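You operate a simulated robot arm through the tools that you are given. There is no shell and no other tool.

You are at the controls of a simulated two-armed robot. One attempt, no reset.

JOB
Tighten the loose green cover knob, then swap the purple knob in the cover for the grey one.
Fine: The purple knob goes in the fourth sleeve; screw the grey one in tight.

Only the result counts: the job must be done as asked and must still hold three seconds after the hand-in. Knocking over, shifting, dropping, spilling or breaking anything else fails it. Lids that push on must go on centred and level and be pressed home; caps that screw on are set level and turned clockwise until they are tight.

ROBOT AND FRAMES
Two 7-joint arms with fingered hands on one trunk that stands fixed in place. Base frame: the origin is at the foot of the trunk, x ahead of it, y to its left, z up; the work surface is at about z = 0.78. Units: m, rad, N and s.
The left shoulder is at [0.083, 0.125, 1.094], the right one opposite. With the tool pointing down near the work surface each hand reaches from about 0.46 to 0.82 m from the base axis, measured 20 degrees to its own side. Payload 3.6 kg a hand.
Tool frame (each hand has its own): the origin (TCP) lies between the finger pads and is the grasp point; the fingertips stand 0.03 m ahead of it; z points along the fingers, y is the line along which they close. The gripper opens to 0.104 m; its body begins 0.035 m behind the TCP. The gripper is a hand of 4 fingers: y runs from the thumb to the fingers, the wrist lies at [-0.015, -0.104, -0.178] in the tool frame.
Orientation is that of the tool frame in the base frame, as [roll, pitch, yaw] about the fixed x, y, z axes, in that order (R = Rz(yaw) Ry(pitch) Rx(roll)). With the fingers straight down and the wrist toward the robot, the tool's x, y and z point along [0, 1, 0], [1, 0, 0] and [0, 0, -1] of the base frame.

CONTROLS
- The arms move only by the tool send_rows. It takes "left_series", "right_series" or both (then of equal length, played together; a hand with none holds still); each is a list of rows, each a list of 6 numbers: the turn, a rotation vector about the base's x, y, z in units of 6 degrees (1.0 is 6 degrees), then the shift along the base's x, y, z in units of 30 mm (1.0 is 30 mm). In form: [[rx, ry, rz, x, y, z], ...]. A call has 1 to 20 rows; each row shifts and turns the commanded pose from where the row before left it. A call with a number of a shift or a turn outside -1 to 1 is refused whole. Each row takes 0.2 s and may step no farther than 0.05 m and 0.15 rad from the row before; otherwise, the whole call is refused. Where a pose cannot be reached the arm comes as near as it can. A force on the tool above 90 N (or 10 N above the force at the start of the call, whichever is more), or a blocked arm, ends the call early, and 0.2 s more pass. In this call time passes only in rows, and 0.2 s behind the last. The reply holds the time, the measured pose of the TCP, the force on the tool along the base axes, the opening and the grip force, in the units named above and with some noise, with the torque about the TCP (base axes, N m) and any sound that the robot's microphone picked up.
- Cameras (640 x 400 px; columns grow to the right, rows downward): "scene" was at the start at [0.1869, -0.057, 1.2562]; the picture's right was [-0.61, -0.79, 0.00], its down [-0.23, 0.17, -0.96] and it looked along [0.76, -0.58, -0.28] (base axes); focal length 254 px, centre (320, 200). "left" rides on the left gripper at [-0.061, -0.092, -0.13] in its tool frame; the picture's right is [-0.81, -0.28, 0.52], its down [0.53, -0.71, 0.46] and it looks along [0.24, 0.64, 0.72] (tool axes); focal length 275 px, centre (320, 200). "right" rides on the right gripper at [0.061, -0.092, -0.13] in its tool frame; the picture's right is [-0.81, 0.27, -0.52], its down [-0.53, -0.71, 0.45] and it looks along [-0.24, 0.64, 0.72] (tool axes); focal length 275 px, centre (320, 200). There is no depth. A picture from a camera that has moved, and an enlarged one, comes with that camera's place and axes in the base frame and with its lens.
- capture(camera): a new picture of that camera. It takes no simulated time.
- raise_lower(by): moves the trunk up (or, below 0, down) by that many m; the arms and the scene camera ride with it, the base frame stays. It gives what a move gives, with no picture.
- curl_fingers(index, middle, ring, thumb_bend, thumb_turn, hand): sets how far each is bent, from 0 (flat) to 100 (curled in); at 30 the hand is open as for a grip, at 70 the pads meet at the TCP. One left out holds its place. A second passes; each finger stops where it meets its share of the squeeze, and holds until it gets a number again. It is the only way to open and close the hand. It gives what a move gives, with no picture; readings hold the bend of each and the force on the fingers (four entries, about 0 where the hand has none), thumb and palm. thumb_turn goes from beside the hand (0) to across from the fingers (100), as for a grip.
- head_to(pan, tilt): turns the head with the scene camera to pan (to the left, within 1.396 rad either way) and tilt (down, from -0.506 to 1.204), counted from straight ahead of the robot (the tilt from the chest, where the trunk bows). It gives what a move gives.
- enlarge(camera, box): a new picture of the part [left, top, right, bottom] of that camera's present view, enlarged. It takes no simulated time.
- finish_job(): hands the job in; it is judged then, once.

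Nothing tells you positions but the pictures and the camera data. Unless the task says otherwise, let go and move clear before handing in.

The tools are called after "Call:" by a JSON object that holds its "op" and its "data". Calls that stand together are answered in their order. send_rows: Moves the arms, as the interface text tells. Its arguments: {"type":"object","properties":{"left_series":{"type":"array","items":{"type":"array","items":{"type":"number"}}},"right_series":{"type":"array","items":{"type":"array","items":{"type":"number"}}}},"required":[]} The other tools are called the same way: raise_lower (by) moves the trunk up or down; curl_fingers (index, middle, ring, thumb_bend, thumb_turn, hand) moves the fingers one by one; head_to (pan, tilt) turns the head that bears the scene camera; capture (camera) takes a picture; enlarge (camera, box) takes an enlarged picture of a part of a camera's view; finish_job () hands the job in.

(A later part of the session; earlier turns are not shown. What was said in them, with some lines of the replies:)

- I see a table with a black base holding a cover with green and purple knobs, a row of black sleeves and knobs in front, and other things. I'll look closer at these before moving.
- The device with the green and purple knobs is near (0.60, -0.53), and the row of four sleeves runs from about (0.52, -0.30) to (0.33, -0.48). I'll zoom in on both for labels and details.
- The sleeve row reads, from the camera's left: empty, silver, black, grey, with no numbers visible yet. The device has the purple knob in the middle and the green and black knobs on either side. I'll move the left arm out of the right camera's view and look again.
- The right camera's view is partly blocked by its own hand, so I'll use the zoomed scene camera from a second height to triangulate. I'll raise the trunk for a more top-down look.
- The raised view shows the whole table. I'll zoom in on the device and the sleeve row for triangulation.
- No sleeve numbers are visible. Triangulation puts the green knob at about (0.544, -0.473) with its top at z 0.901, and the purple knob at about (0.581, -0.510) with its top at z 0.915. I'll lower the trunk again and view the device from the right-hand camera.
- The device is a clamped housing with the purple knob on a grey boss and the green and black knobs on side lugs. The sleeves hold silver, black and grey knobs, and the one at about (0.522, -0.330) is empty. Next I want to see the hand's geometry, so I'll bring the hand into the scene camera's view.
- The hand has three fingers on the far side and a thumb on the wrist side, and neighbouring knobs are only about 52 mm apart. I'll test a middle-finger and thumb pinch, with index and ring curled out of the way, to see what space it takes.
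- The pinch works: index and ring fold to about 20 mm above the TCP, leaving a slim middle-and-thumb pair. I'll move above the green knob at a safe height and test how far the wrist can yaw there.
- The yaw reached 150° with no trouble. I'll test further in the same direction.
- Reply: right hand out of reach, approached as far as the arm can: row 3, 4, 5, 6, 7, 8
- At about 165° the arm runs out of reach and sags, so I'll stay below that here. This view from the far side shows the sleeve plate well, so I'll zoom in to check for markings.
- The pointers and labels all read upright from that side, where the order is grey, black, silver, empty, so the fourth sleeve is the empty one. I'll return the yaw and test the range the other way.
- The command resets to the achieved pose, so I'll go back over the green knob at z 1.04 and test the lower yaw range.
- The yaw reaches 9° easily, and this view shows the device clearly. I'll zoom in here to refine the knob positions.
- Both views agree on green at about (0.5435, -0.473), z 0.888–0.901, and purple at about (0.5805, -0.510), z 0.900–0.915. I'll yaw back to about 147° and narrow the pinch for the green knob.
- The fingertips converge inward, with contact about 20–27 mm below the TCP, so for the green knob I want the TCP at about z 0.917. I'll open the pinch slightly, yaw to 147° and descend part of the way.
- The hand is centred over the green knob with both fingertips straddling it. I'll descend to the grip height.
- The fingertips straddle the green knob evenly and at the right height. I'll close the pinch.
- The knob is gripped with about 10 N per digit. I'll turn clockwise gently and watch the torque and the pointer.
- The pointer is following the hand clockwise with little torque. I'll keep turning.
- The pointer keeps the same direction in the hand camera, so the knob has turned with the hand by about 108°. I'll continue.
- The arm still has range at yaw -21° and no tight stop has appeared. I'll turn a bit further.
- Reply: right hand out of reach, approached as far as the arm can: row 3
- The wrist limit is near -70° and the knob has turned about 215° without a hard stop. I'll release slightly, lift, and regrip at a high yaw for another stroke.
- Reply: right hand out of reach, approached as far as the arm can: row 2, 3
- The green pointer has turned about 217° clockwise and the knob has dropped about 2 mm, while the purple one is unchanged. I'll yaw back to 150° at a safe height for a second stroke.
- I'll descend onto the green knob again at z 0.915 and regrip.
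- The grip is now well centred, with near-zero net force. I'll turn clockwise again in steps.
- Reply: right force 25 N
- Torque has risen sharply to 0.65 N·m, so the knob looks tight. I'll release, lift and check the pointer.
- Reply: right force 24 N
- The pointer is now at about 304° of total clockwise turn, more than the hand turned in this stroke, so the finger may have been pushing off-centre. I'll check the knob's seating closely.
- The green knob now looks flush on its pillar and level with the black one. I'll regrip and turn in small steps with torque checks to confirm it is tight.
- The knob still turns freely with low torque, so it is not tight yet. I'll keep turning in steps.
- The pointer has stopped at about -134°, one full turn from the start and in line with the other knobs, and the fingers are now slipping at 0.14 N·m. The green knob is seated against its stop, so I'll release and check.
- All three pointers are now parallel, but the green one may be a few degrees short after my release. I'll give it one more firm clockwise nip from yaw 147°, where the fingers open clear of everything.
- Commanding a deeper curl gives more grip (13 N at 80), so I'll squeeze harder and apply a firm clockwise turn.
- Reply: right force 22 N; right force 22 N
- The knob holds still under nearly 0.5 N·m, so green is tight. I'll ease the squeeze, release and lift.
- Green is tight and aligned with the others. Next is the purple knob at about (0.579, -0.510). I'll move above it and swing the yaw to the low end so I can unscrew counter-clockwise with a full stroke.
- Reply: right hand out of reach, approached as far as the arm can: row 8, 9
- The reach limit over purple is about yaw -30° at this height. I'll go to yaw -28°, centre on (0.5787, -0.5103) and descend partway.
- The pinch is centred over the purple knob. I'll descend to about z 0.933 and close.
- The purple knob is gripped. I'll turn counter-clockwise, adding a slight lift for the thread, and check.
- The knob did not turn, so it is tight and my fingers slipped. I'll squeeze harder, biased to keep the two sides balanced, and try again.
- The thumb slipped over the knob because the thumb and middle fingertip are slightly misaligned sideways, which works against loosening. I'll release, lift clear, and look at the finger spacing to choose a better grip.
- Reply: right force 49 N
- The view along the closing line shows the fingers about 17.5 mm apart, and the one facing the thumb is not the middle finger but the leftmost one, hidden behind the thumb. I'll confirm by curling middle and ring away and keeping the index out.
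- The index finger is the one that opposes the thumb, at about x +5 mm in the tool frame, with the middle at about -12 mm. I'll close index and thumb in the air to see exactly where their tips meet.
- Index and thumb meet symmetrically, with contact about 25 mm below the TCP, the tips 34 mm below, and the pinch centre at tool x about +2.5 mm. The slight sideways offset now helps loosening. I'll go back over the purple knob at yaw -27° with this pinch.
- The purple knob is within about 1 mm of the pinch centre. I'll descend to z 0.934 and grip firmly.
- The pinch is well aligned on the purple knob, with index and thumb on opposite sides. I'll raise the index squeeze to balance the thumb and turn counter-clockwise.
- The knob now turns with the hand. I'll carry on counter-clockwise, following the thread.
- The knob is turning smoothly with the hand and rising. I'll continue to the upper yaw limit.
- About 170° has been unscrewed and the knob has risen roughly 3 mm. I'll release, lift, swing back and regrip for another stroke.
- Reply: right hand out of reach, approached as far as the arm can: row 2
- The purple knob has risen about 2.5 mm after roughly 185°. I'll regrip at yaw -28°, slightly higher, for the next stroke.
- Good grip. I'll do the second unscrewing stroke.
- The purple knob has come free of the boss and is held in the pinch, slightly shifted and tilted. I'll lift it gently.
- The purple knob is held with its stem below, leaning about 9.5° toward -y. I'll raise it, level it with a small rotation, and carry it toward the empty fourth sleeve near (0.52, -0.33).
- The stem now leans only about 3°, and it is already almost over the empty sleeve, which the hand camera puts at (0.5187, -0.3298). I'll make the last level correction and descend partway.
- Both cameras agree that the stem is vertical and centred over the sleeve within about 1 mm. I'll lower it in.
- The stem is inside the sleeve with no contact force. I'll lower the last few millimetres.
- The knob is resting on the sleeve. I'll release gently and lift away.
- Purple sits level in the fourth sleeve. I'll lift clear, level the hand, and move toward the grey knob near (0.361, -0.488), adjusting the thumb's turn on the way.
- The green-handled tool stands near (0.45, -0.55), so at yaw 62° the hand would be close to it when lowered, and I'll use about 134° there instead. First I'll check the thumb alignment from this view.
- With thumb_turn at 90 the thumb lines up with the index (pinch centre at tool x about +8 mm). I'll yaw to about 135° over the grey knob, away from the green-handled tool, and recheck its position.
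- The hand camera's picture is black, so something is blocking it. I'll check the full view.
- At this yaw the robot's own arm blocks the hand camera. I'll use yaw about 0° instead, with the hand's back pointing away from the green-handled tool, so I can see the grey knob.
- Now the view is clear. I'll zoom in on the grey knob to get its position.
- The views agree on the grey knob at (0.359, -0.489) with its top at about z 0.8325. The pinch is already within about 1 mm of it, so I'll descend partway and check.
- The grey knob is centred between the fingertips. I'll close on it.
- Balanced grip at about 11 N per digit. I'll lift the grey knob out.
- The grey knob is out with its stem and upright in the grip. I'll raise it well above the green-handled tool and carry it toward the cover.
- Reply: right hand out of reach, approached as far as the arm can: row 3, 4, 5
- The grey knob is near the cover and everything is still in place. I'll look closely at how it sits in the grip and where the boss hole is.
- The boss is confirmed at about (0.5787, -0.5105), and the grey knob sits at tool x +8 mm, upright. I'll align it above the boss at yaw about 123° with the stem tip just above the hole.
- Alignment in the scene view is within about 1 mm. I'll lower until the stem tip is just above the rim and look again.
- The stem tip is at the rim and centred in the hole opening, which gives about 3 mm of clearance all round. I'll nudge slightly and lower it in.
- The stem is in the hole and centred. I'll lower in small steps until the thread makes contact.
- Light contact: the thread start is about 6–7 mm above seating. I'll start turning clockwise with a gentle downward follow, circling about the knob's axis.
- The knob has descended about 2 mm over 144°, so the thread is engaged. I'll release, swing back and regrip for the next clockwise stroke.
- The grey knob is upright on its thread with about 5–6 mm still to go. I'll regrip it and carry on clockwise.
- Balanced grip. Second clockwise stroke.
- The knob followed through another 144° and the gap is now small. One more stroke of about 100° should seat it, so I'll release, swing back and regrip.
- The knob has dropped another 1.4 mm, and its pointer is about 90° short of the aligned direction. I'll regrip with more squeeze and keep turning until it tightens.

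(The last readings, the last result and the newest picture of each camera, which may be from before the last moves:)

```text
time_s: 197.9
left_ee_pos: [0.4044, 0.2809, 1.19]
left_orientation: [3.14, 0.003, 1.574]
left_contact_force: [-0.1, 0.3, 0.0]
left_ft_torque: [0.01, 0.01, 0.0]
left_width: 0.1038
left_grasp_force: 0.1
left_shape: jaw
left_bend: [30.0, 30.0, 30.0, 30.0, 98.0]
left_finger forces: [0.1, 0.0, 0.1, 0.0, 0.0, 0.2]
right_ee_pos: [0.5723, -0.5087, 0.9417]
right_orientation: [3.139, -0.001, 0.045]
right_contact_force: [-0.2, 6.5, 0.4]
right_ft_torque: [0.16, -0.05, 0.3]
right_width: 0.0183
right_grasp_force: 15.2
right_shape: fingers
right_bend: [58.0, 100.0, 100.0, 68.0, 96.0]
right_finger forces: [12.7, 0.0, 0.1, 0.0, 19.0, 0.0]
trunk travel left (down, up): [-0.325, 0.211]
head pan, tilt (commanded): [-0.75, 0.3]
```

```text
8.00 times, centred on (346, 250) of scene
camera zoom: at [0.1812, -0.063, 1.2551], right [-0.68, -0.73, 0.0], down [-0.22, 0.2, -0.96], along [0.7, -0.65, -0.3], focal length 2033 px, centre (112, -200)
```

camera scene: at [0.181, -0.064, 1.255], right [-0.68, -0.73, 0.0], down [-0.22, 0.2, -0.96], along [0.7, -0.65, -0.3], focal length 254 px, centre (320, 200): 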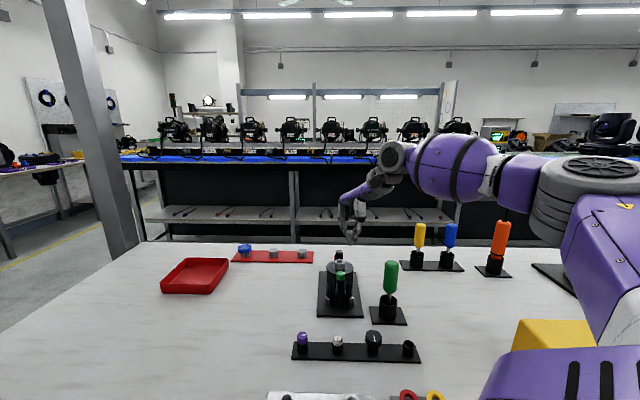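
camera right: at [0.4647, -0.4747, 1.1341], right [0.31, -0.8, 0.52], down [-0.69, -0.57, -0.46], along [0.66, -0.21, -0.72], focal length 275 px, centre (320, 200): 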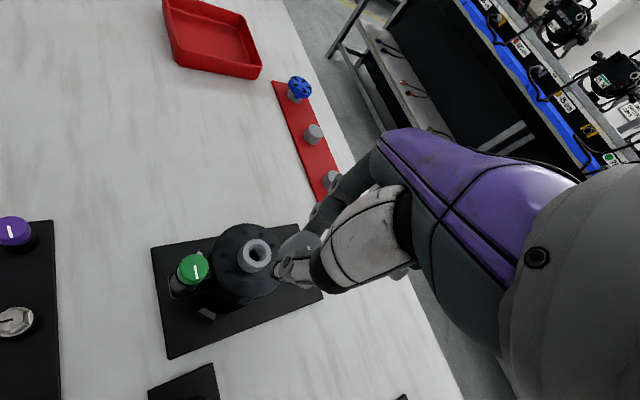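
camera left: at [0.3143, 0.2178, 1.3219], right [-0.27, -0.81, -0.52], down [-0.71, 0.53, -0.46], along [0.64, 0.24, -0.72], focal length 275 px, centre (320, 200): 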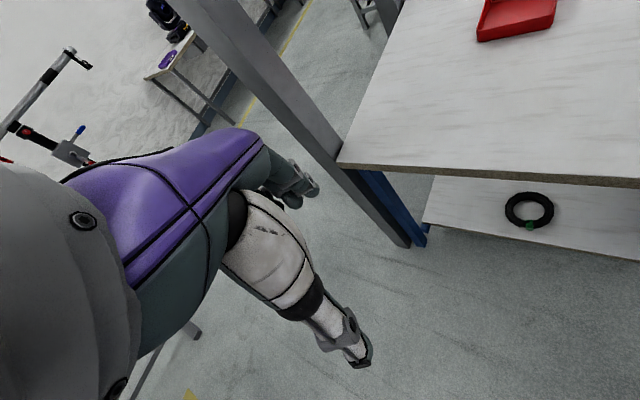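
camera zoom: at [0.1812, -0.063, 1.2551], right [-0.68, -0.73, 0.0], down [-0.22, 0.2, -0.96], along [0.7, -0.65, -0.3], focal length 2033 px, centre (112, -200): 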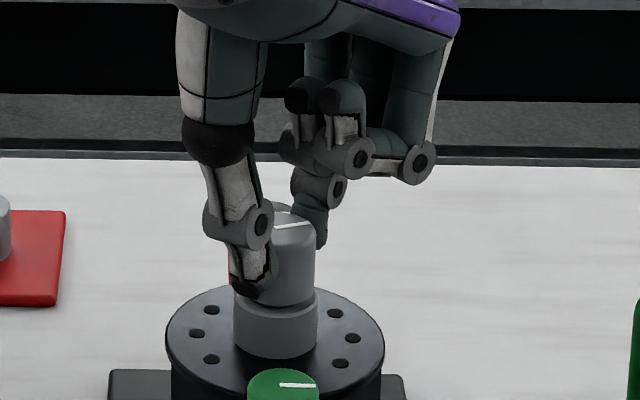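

Torque has risen to 0.3 N·m and the knob looks seated on the boss, with its pointer about 20° short of the others. I'll squeeze harder and turn further to make sure it's tight.

Call:
{"op": "curl_fingers", "data": {"hand": "right", "index": 100, "thumb_bend": 92}}

Call:
{"op": "send_rows", "data": {"right_series": [[0, 0, -1, 0, 0.0279, 0], [0, 0, -1, 0.0029, 0.0277, 0], [0, 0, -1, 0.0058, 0.0273, 0]]}}

Call:
{"op": "enlarge", "data": {"camera": "right", "box": [230, 200, 350, 310]}}

Call:
{"op": "enlarge", "data": {"camera": "scene", "box": [328, 225, 364, 275]}}

```text
time_s: 198.9
left_ee_pos: [0.4051, 0.2809, 1.1897]
left_orientation: [3.141, 0.001, 1.573]
left_contact_force: [0.1, -0.9, -1.0]
left_ft_torque: [0.0, -0.02, 0.0]
left_width: 0.1037
left_grasp_force: 0.0
left_shape: jaw
left_bend: [30.0, 30.0, 30.0, 30.0, 98.0]
left_finger forces: [0.0, 0.0, 0.0, 0.0, 0.1, 0.1]
right_ee_pos: [0.5705, -0.5085, 0.9428]
right_orientation: [-3.141, 0.002, 0.047]
right_contact_force: [-13.1, 16.6, -3.3]
right_ft_torque: [0.31, 0.34, 0.15]
right_width: 0.0172
right_grasp_force: 21.3
right_shape: fingers
right_bend: [58.0, 100.0, 100.0, 69.0, 95.0]
right_finger forces: [11.8, 0.0, 0.0, 0.1, 30.2, 0.1]
trunk travel left (down, up): [-0.325, 0.211]
head pan, tilt (commanded): [-0.75, 0.3]
```

```text
time_s: 199.7
left_ee_pos: [0.4067, 0.2815, 1.1891]
left_orientation: [-3.141, 0.001, 1.572]
left_contact_force: [-0.9, -0.2, -0.3]
left_ft_torque: [0.04, 0.05, 0.0]
left_width: 0.1037
left_grasp_force: 0.1
left_shape: jaw
left_bend: [30.0, 30.0, 30.0, 30.0, 98.0]
left_finger forces: [0.0, 0.0, 0.0, 0.0, 0.0, 0.1]
right_ee_pos: [0.5731, -0.5063, 0.9412]
right_orientation: [3.141, 0.0, -0.267]
right_contact_force: [-4.4, 15.5, -6.7]
right_ft_torque: [0.27, 0.07, 0.22]
right_width: 0.017
right_grasp_force: 20.1
right_shape: fingers
right_bend: [58.0, 100.0, 100.0, 69.0, 98.0]
right_finger forces: [11.6, 0.1, 0.0, 0.0, 29.0, 0.1]
trunk travel left (down, up): [-0.325, 0.211]
head pan, tilt (commanded): [-0.75, 0.3]
```

```text
3.64 times, centred on (290, 255) of right
camera zoom: at [0.6539, -0.4342, 1.0718], right [-0.85, -0.05, 0.52], down [-0.33, 0.83, -0.46], along [-0.4, -0.56, -0.72], focal length 1001 px, centre (429, 0)
```

zoom: 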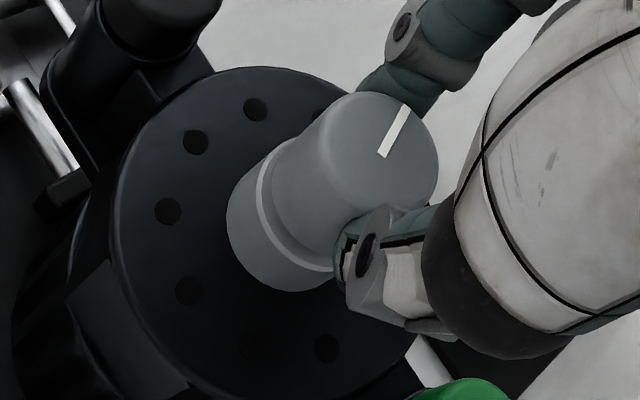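

```text
8.00 times, centred on (346, 250) of scene
camera zoom: at [0.1811, -0.0625, 1.2551], right [-0.68, -0.73, 0.0], down [-0.22, 0.2, -0.96], along [0.7, -0.65, -0.29], focal length 2033 px, centre (112, -200)
```

zoom: 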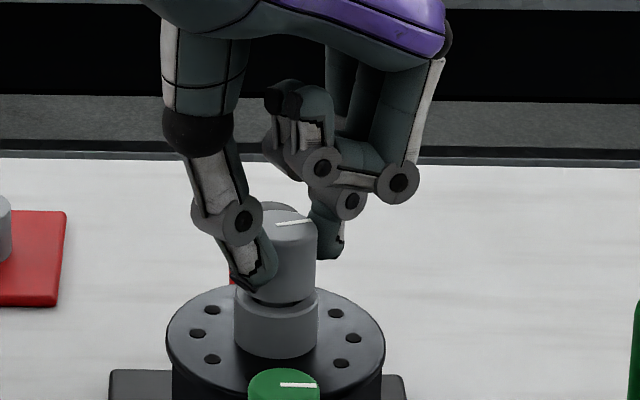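

The pointer didn't move under about 0.3 N·m. I'll release and check how it sits.

Call:
{"op": "curl_fingers", "data": {"hand": "right", "index": 50, "thumb_bend": 50}}

Call:
{"op": "send_rows", "data": {"right_series": [[0, 0, 0, 0, 0, 0.5], [0, 0, 0, 0, 0, 0.8], [0, 0, 0, 0, 0, 0.3]]}}

Call:
{"op": "enlarge", "data": {"camera": "scene", "box": [336, 248, 356, 272]}}

Call:
{"op": "enlarge", "data": {"camera": "right", "box": [210, 200, 350, 320]}}

```text
time_s: 200.7
left_ee_pos: [0.4073, 0.2803, 1.19]
left_orientation: [3.141, 0.0, 1.572]
left_contact_force: [-0.4, 0.0, 0.4]
left_ft_torque: [0.01, 0.0, 0.01]
left_width: 0.1036
left_grasp_force: 0.0
left_shape: jaw
left_bend: [30.0, 30.0, 30.0, 30.0, 98.0]
left_finger forces: [0.0, 0.0, 0.0, 0.0, 0.0, 0.1]
right_ee_pos: [0.5715, -0.5061, 0.94]
right_orientation: [3.139, -0.002, -0.268]
right_contact_force: [0.2, -0.3, 0.0]
right_ft_torque: [0.02, 0.02, 0.01]
right_width: 0.0532
right_grasp_force: 0.0
right_shape: fingers
right_bend: [50.0, 100.0, 100.0, 50.0, 90.0]
right_finger forces: [0.1, 0.1, 0.1, 0.1, 0.0, 0.1]
trunk travel left (down, up): [-0.325, 0.211]
head pan, tilt (commanded): [-0.75, 0.3]
```

```text
time_s: 201.5
left_ee_pos: [0.4065, 0.2809, 1.1903]
left_orientation: [3.141, 0.002, 1.571]
left_contact_force: [-0.6, -1.0, 0.1]
left_ft_torque: [0.02, 0.02, 0.01]
left_width: 0.1036
left_grasp_force: 0.0
left_shape: jaw
left_bend: [30.0, 30.0, 30.0, 30.0, 98.0]
left_finger forces: [0.0, 0.0, 0.0, 0.0, 0.0, 0.0]
right_ee_pos: [0.5712, -0.5076, 0.9885]
right_orientation: [3.139, 0.001, -0.267]
right_contact_force: [-0.2, -0.7, -1.7]
right_ft_torque: [0.02, -0.02, -0.01]
right_width: 0.0528
right_grasp_force: 0.1
right_shape: fingers
right_bend: [50.0, 100.0, 100.0, 50.0, 90.0]
right_finger forces: [0.0, 0.0, 0.0, 0.0, 0.0, 0.1]
trunk travel left (down, up): [-0.325, 0.211]
head pan, tilt (commanded): [-0.75, 0.3]
```

```text
16.00 times, centred on (346, 260) of scene
camera zoom: at [0.1811, -0.0639, 1.255], right [-0.68, -0.73, 0.0], down [-0.22, 0.2, -0.96], along [0.7, -0.65, -0.3], focal length 4066 px, centre (-96, -760)
```

zoom: 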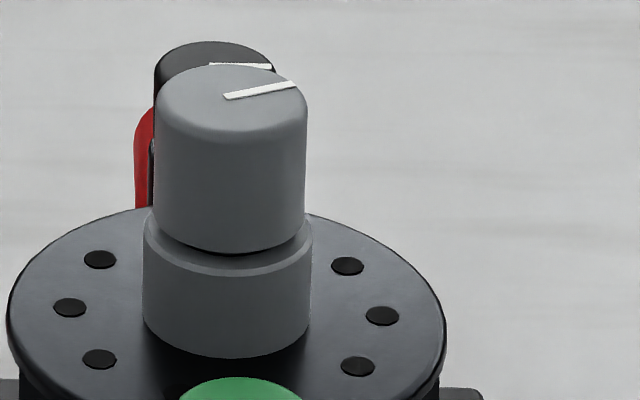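

```text
3.33 times, centred on (280, 260) of right
camera zoom: at [0.6535, -0.4367, 1.1191], right [-0.85, -0.05, 0.52], down [-0.33, 0.83, -0.46], along [-0.41, -0.56, -0.72], focal length 918 px, centre (453, 0)
```

zoom: 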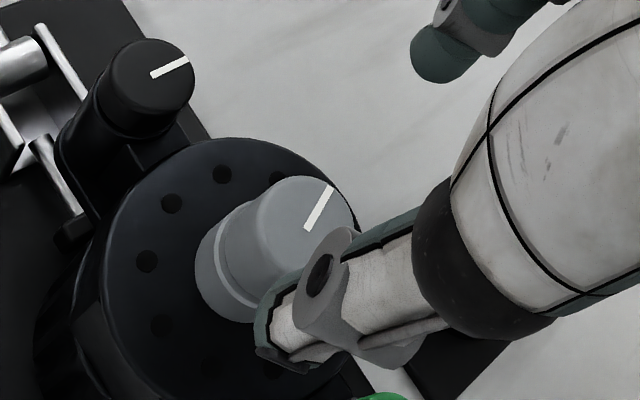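

The grey knob's underside is at the same height purple's was when tight, and its pointer is exactly one turn past where the thread engaged, so it is at its stop. I'll give one last firm, well-centred nip from yaw about 87° to be sure.

Call:
{"op": "send_rows", "data": {"right_series": [[0, 0, 1, 0.0143, -0.021, 0], [0, 0, 1, 0.0143, -0.021, 0], [0, 0, 1, 0.0143, -0.021, 0], [0, 0, 1, 0.0143, -0.021, 0], [0, 0, 1, 0.0143, -0.021, 0], [0, 0, 1, 0.0143, -0.021, 0], [0, 0, 1, 0.0143, -0.021, 0], [0, 0, 1, 0.0143, -0.021, 0], [0, 0, 1, 0.0143, -0.021, 0], [0, 0, 1, 0.0143, -0.021, 0], [0, 0, 1, 0.0143, -0.021, 0], [0, 0, 1, 0.0143, -0.021, 0], [0, 0, 1, 0.0143, -0.021, 0], [0, 0, 1, 0.0143, -0.021, 0], [0, 0, 1, 0.0143, -0.021, 0], [0, 0, 1, 0.0143, -0.021, 0], [0, 0, 1, 0.0143, -0.021, 0]]}}

Call:
{"op": "enlarge", "data": {"camera": "right", "box": [210, 200, 350, 320]}}

Call:
{"op": "enlarge", "data": {"camera": "scene", "box": [328, 225, 364, 275]}}

```text
time_s: 205.1
left_ee_pos: [0.4051, 0.28, 1.1896]
left_orientation: [-3.141, 0.001, 1.573]
left_contact_force: [0.3, -1.2, -0.2]
left_ft_torque: [0.0, 0.02, -0.04]
left_width: 0.1035
left_grasp_force: 0.0
left_shape: jaw
left_bend: [30.0, 30.0, 30.0, 30.0, 98.0]
left_finger forces: [0.0, 0.0, 0.0, 0.1, 0.1, 0.0]
right_ee_pos: [0.5785, -0.5174, 0.9883]
right_orientation: [3.139, -0.001, 1.513]
right_contact_force: [0.5, -0.8, 0.7]
right_ft_torque: [0.01, -0.01, -0.04]
right_width: 0.0527
right_grasp_force: 0.1
right_shape: fingers
right_bend: [50.0, 100.0, 100.0, 50.0, 90.0]
right_finger forces: [0.1, 0.0, 0.0, 0.0, 0.1, 0.1]
trunk travel left (down, up): [-0.325, 0.211]
head pan, tilt (commanded): [-0.75, 0.3]
```

```text
3.33 times, centred on (280, 260) of right
camera zoom: at [0.489, -0.4527, 1.1188], right [0.23, -0.82, 0.52], down [-0.74, -0.49, -0.46], along [0.63, -0.28, -0.72], focal length 918 px, centre (453, 0)
```

zoom: 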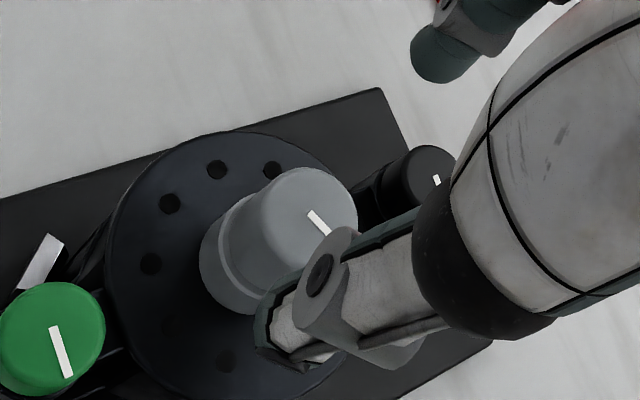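

```text
8.00 times, centred on (346, 250) of scene
camera zoom: at [0.1811, -0.064, 1.255], right [-0.68, -0.73, 0.0], down [-0.22, 0.2, -0.96], along [0.7, -0.65, -0.3], focal length 2033 px, centre (112, -200)
```

zoom: 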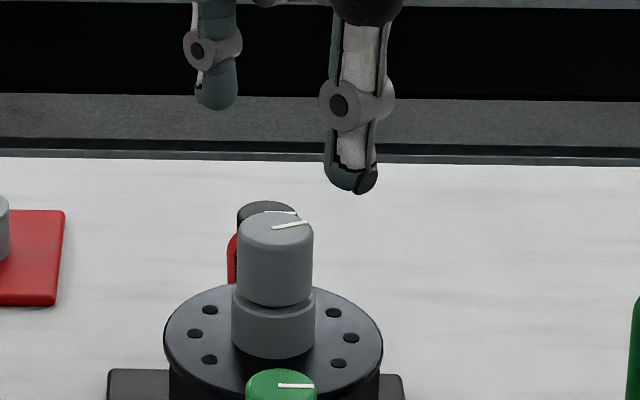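

Call:
{"op": "send_rows", "data": {"right_series": [[0, 0, 0, 0, 0.05, -0.78], [0, 0, 0, 0, 0, -0.78]]}}

Call:
{"op": "curl_fingers", "data": {"hand": "right", "index": 100, "thumb_bend": 84}}

Call:
{"op": "send_rows", "data": {"right_series": [[0, 0, -1, -0.0277, 0.0029, 0], [0, 0, -1, -0.0273, 0.0058, 0], [0, 0, -1, -0.0265, 0.0086, 0], [0, 0, -1, -0.0255, 0.0113, 0]]}}

Call:
{"op": "enlarge", "data": {"camera": "right", "box": [230, 200, 350, 310]}}

Call:
{"op": "enlarge", "data": {"camera": "scene", "box": [328, 225, 364, 275]}}

```text
time_s: 205.7
left_ee_pos: [0.4066, 0.2802, 1.1897]
left_orientation: [3.141, 0.001, 1.573]
left_contact_force: [-0.6, 0.8, 0.3]
left_ft_torque: [0.02, 0.0, -0.01]
left_width: 0.1038
left_grasp_force: 0.1
left_shape: jaw
left_bend: [30.0, 30.0, 30.0, 30.0, 98.0]
left_finger forces: [0.0, 0.0, 0.0, 0.1, 0.0, 0.0]
right_ee_pos: [0.5777, -0.5171, 0.9412]
right_orientation: [-3.142, 0.001, 1.514]
right_contact_force: [0.0, -0.1, 0.2]
right_ft_torque: [0.01, 0.01, -0.01]
right_width: 0.0528
right_grasp_force: 0.0
right_shape: fingers
right_bend: [50.0, 100.0, 100.0, 50.0, 90.0]
right_finger forces: [0.0, 0.1, 0.1, 0.1, 0.1, 0.0]
trunk travel left (down, up): [-0.325, 0.211]
head pan, tilt (commanded): [-0.75, 0.3]
```

```text
time_s: 206.7
left_ee_pos: [0.4055, 0.2802, 1.1906]
left_orientation: [-3.141, 0.001, 1.572]
left_contact_force: [-0.3, 0.2, -0.2]
left_ft_torque: [-0.01, -0.05, 0.06]
left_width: 0.1037
left_grasp_force: 0.1
left_shape: jaw
left_bend: [30.0, 30.0, 30.0, 30.0, 98.0]
left_finger forces: [0.0, 0.0, 0.1, 0.0, 0.0, 0.0]
right_ee_pos: [0.5771, -0.5158, 0.9422]
right_orientation: [-3.14, 0.001, 1.513]
right_contact_force: [-7.5, 0.0, -4.2]
right_ft_torque: [-0.07, 0.11, 0.14]
right_width: 0.0179
right_grasp_force: 14.7
right_shape: fingers
right_bend: [58.0, 100.0, 100.0, 69.0, 91.0]
right_finger forces: [11.7, 0.0, 0.1, 0.0, 18.6, 0.2]
trunk travel left (down, up): [-0.325, 0.211]
head pan, tilt (commanded): [-0.75, 0.3]
```

```text
time_s: 207.7
left_ee_pos: [0.4047, 0.2804, 1.1909]
left_orientation: [-3.141, 0.001, 1.572]
left_contact_force: [0.6, -0.6, -0.1]
left_ft_torque: [-0.02, 0.05, 0.01]
left_width: 0.1037
left_grasp_force: 0.0
left_shape: jaw
left_bend: [30.0, 30.0, 30.0, 30.0, 98.0]
left_finger forces: [0.0, 0.1, 0.1, 0.0, 0.0, 0.1]
right_ee_pos: [0.5748, -0.5142, 0.9422]
right_orientation: [3.14, -0.001, 1.093]
right_contact_force: [-7.7, 7.5, -4.3]
right_ft_torque: [0.14, 0.15, 0.29]
right_width: 0.0182
right_grasp_force: 15.9
right_shape: fingers
right_bend: [58.0, 100.0, 100.0, 69.0, 94.0]
right_finger forces: [11.5, 0.0, 0.0, 0.0, 19.9, 0.0]
trunk travel left (down, up): [-0.325, 0.211]
head pan, tilt (commanded): [-0.75, 0.3]
```

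```text
3.64 times, centred on (290, 255) of right
camera zoom: at [0.5203, -0.4187, 1.0723], right [-0.13, -0.85, 0.52], down [-0.88, -0.15, -0.46], along [0.46, -0.51, -0.72], focal length 1001 px, centre (429, 0)
```

zoom: 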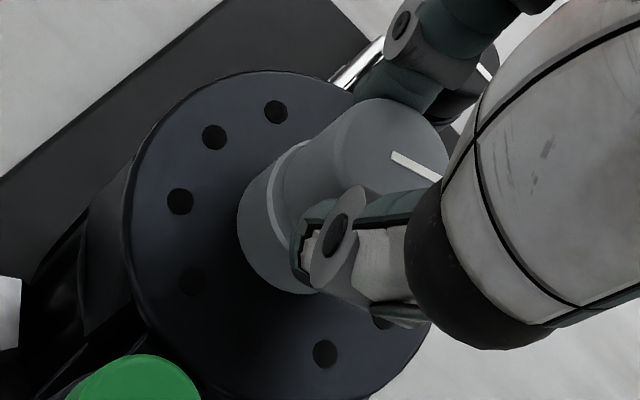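

```text
8.00 times, centred on (346, 250) of scene
camera zoom: at [0.1806, -0.0632, 1.2551], right [-0.68, -0.73, 0.0], down [-0.22, 0.2, -0.96], along [0.7, -0.65, -0.3], focal length 2033 px, centre (112, -200)
```

zoom: 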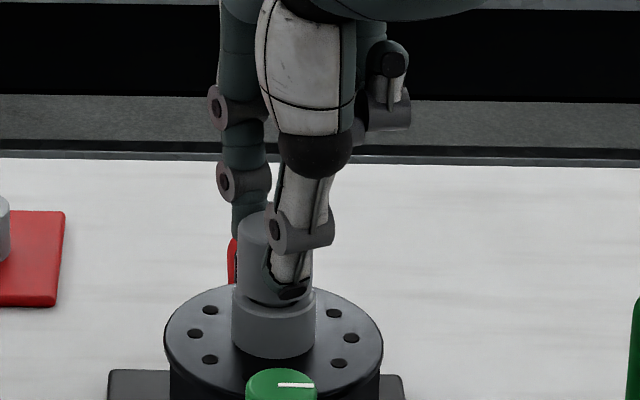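

The pointer stays put under 0.29 N·m, so grey is tight. I'll ease off, release and lift clear.

Call:
{"op": "curl_fingers", "data": {"hand": "right", "index": 60, "thumb_bend": 68}}

Call:
{"op": "curl_fingers", "data": {"hand": "right", "index": 51, "thumb_bend": 51}}

Call:
{"op": "send_rows", "data": {"right_series": [[0, 0, 0, 0, 0, 0.5], [0, 0, 0, 0, 0, 0.9], [0, 0, 0, 0, 0, 0.9], [0, 0, 0, -0.5, 0.3, 0.3], [0, 0, 0, -0.9, 0.5, 0.3], [0, 0, 0, -0.9, 0.5, 0.3], [0, 0, 0, -0.9, 0.5, 0]]}}

Call:
{"op": "enlarge", "data": {"camera": "scene", "box": [336, 248, 356, 272]}}

Call:
{"op": "enlarge", "data": {"camera": "scene", "box": [325, 240, 365, 300]}}

Call:
{"op": "capture", "data": {"camera": "scene"}}

```text
time_s: 208.7
left_ee_pos: [0.4069, 0.2807, 1.1896]
left_orientation: [3.141, -0.001, 1.574]
left_contact_force: [0.3, -0.4, -0.7]
left_ft_torque: [0.01, 0.01, 0.0]
left_width: 0.1038
left_grasp_force: 0.2
left_shape: jaw
left_bend: [30.0, 30.0, 30.0, 30.0, 98.0]
left_finger forces: [0.1, 0.0, 0.1, 0.0, 0.1, 0.0]
right_ee_pos: [0.5753, -0.5154, 0.9424]
right_orientation: [3.14, -0.001, 1.095]
right_contact_force: [-1.8, 0.1, 1.4]
right_ft_torque: [0.01, 0.04, 0.03]
right_width: 0.0222
right_grasp_force: 1.2
right_shape: fingers
right_bend: [60.0, 100.0, 100.0, 65.0, 92.0]
right_finger forces: [0.7, 0.0, 0.1, 0.1, 2.0, 0.1]
trunk travel left (down, up): [-0.325, 0.211]
head pan, tilt (commanded): [-0.75, 0.3]
```

```text
time_s: 209.7
left_ee_pos: [0.406, 0.2805, 1.19]
left_orientation: [-3.141, -0.001, 1.573]
left_contact_force: [-0.1, 0.2, 0.7]
left_ft_torque: [-0.01, -0.01, 0.02]
left_width: 0.1039
left_grasp_force: 0.1
left_shape: jaw
left_bend: [30.0, 30.0, 30.0, 30.0, 98.0]
left_finger forces: [0.1, 0.1, 0.0, 0.0, 0.1, 0.0]
right_ee_pos: [0.5751, -0.5148, 0.9417]
right_orientation: [3.14, -0.001, 1.094]
right_contact_force: [-0.4, -0.8, 0.0]
right_ft_torque: [0.0, 0.01, -0.01]
right_width: 0.0503
right_grasp_force: 0.1
right_shape: fingers
right_bend: [51.0, 100.0, 100.0, 51.0, 90.0]
right_finger forces: [0.1, 0.0, 0.0, 0.1, 0.1, 0.1]
trunk travel left (down, up): [-0.325, 0.211]
head pan, tilt (commanded): [-0.75, 0.3]
```

```text
time_s: 211.3
left_ee_pos: [0.4069, 0.2794, 1.1898]
left_orientation: [3.142, -0.001, 1.572]
left_contact_force: [0.4, 0.0, 1.1]
left_ft_torque: [0.01, 0.0, 0.0]
left_width: 0.1038
left_grasp_force: 0.0
left_shape: jaw
left_bend: [30.0, 30.0, 30.0, 30.0, 98.0]
left_finger forces: [0.1, 0.0, 0.0, 0.1, 0.0, 0.0]
right_ee_pos: [0.479, -0.4631, 1.0391]
right_orientation: [3.141, 0.0, 1.094]
right_contact_force: [0.2, 0.4, 0.0]
right_ft_torque: [0.0, -0.02, -0.04]
right_width: 0.0505
right_grasp_force: 0.0
right_shape: fingers
right_bend: [51.0, 100.0, 100.0, 51.0, 90.0]
right_finger forces: [0.0, 0.1, 0.0, 0.1, 0.0, 0.1]
trunk travel left (down, up): [-0.325, 0.211]
head pan, tilt (commanded): [-0.75, 0.3]
```

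```text
16.00 times, centred on (346, 260) of scene
camera zoom: at [0.1808, -0.0641, 1.2551], right [-0.68, -0.73, 0.0], down [-0.22, 0.2, -0.96], along [0.7, -0.65, -0.3], focal length 4066 px, centre (-96, -760)
```

zoom: 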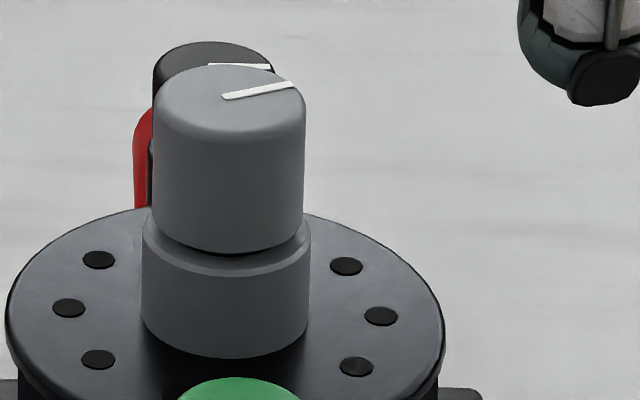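

```text
6.67 times, centred on (345, 270) of scene
camera zoom: at [0.1808, -0.0641, 1.2551], right [-0.68, -0.73, 0.0], down [-0.22, 0.2, -0.96], along [0.7, -0.65, -0.3], focal length 1694 px, centre (153, -267)
```

zoom: 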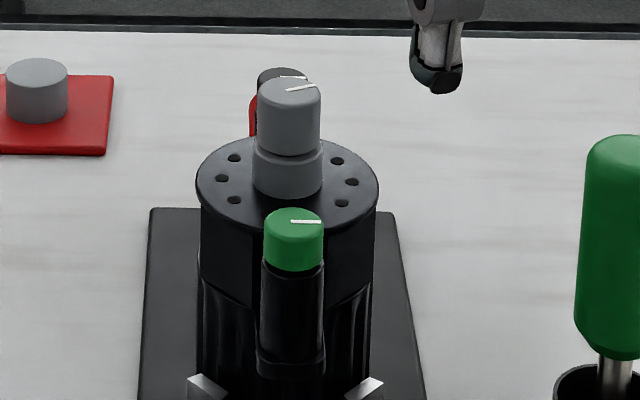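

```text
taken
camera scene: at [0.1808, -0.0641, 1.2551], right [-0.68, -0.73, 0.0], down [-0.22, 0.2, -0.96], along [0.7, -0.65, -0.3], focal length 254 px, centre (320, 200)
```

scene: 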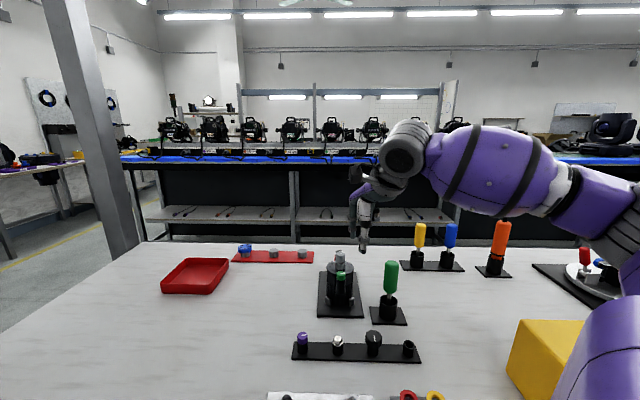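

Green and grey are both seated and tight, and grey sits at the same height purple did. I'll verify the sleeve row and surroundings before handing in.

Call:
{"op": "enlarge", "data": {"camera": "scene", "box": [285, 320, 425, 370]}}

Call:
{"op": "enlarge", "data": {"camera": "scene", "box": [285, 320, 335, 365]}}

Call:
{"op": "capture", "data": {"camera": "right"}}

```text
4.57 times, centred on (355, 345) of scene
camera zoom: at [0.1808, -0.0641, 1.2551], right [-0.68, -0.73, 0.0], down [-0.22, 0.2, -0.96], along [0.7, -0.65, -0.3], focal length 1162 px, centre (160, -463)
```

zoom: 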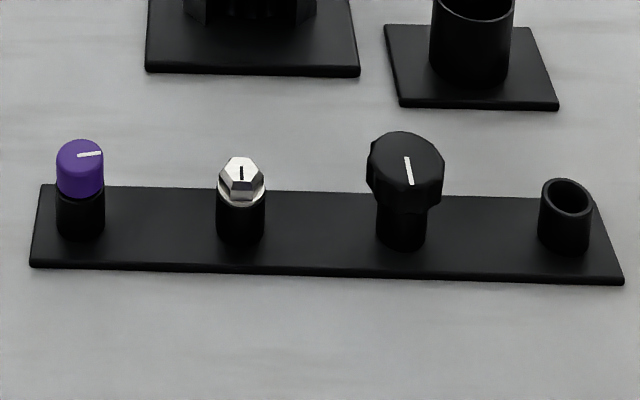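

```text
8.89 times, centred on (310, 342) of scene
camera zoom: at [0.1808, -0.0641, 1.2551], right [-0.68, -0.73, 0.0], down [-0.22, 0.2, -0.96], along [0.7, -0.65, -0.3], focal length 2259 px, centre (409, -1067)
```

zoom: 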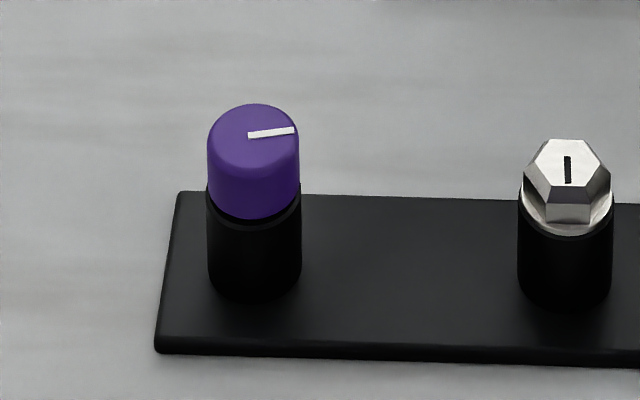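

```text
taken
camera right: at [0.4243, -0.3668, 1.1683], right [-0.13, -0.85, 0.52], down [-0.88, -0.15, -0.46], along [0.46, -0.51, -0.72], focal length 275 px, centre (320, 200)
```

right: 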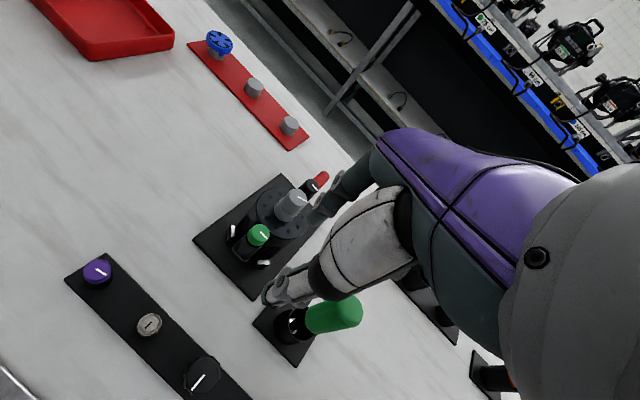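

Purple sits level in the fourth (previously empty) sleeve, grey is screwed tight in the cover, green is tight, and nothing else has moved. The hand is open and clear, so I'm handing in.

Call:
{"op": "finish_job", "data": {}}

```text
The job is handed in.
```

I tightened the green cover knob, swapped the purple knob for the grey one, and handed the job in. No result came back, so I can't say how it was judged.

- **Green knob:** it took one full turn clockwise to reach its stop. It then held still under nearly 0.5 N·m, with its pointer in line with the black knob.
- **Grey knob:** it is screwed into the cover and held still under about 0.3 N·m. It sits at the height purple had when tight. Its pointer is about 20° off the others, because it stopped exactly one turn after the thread caught.
- **Purple knob:** it sits level in the sleeve that was empty at the start.
- **Sleeve count:** the sleeves carry no numbers. I counted the way the P1/P2 labels read, which makes the empty one the fourth. Counted left to right from the robot's side, the fourth would instead be the sleeve grey came from, and purple would be in the wrong place.

The last pictures showed nothing else knocked over or shifted, and the hand was open and clear before hand-in.
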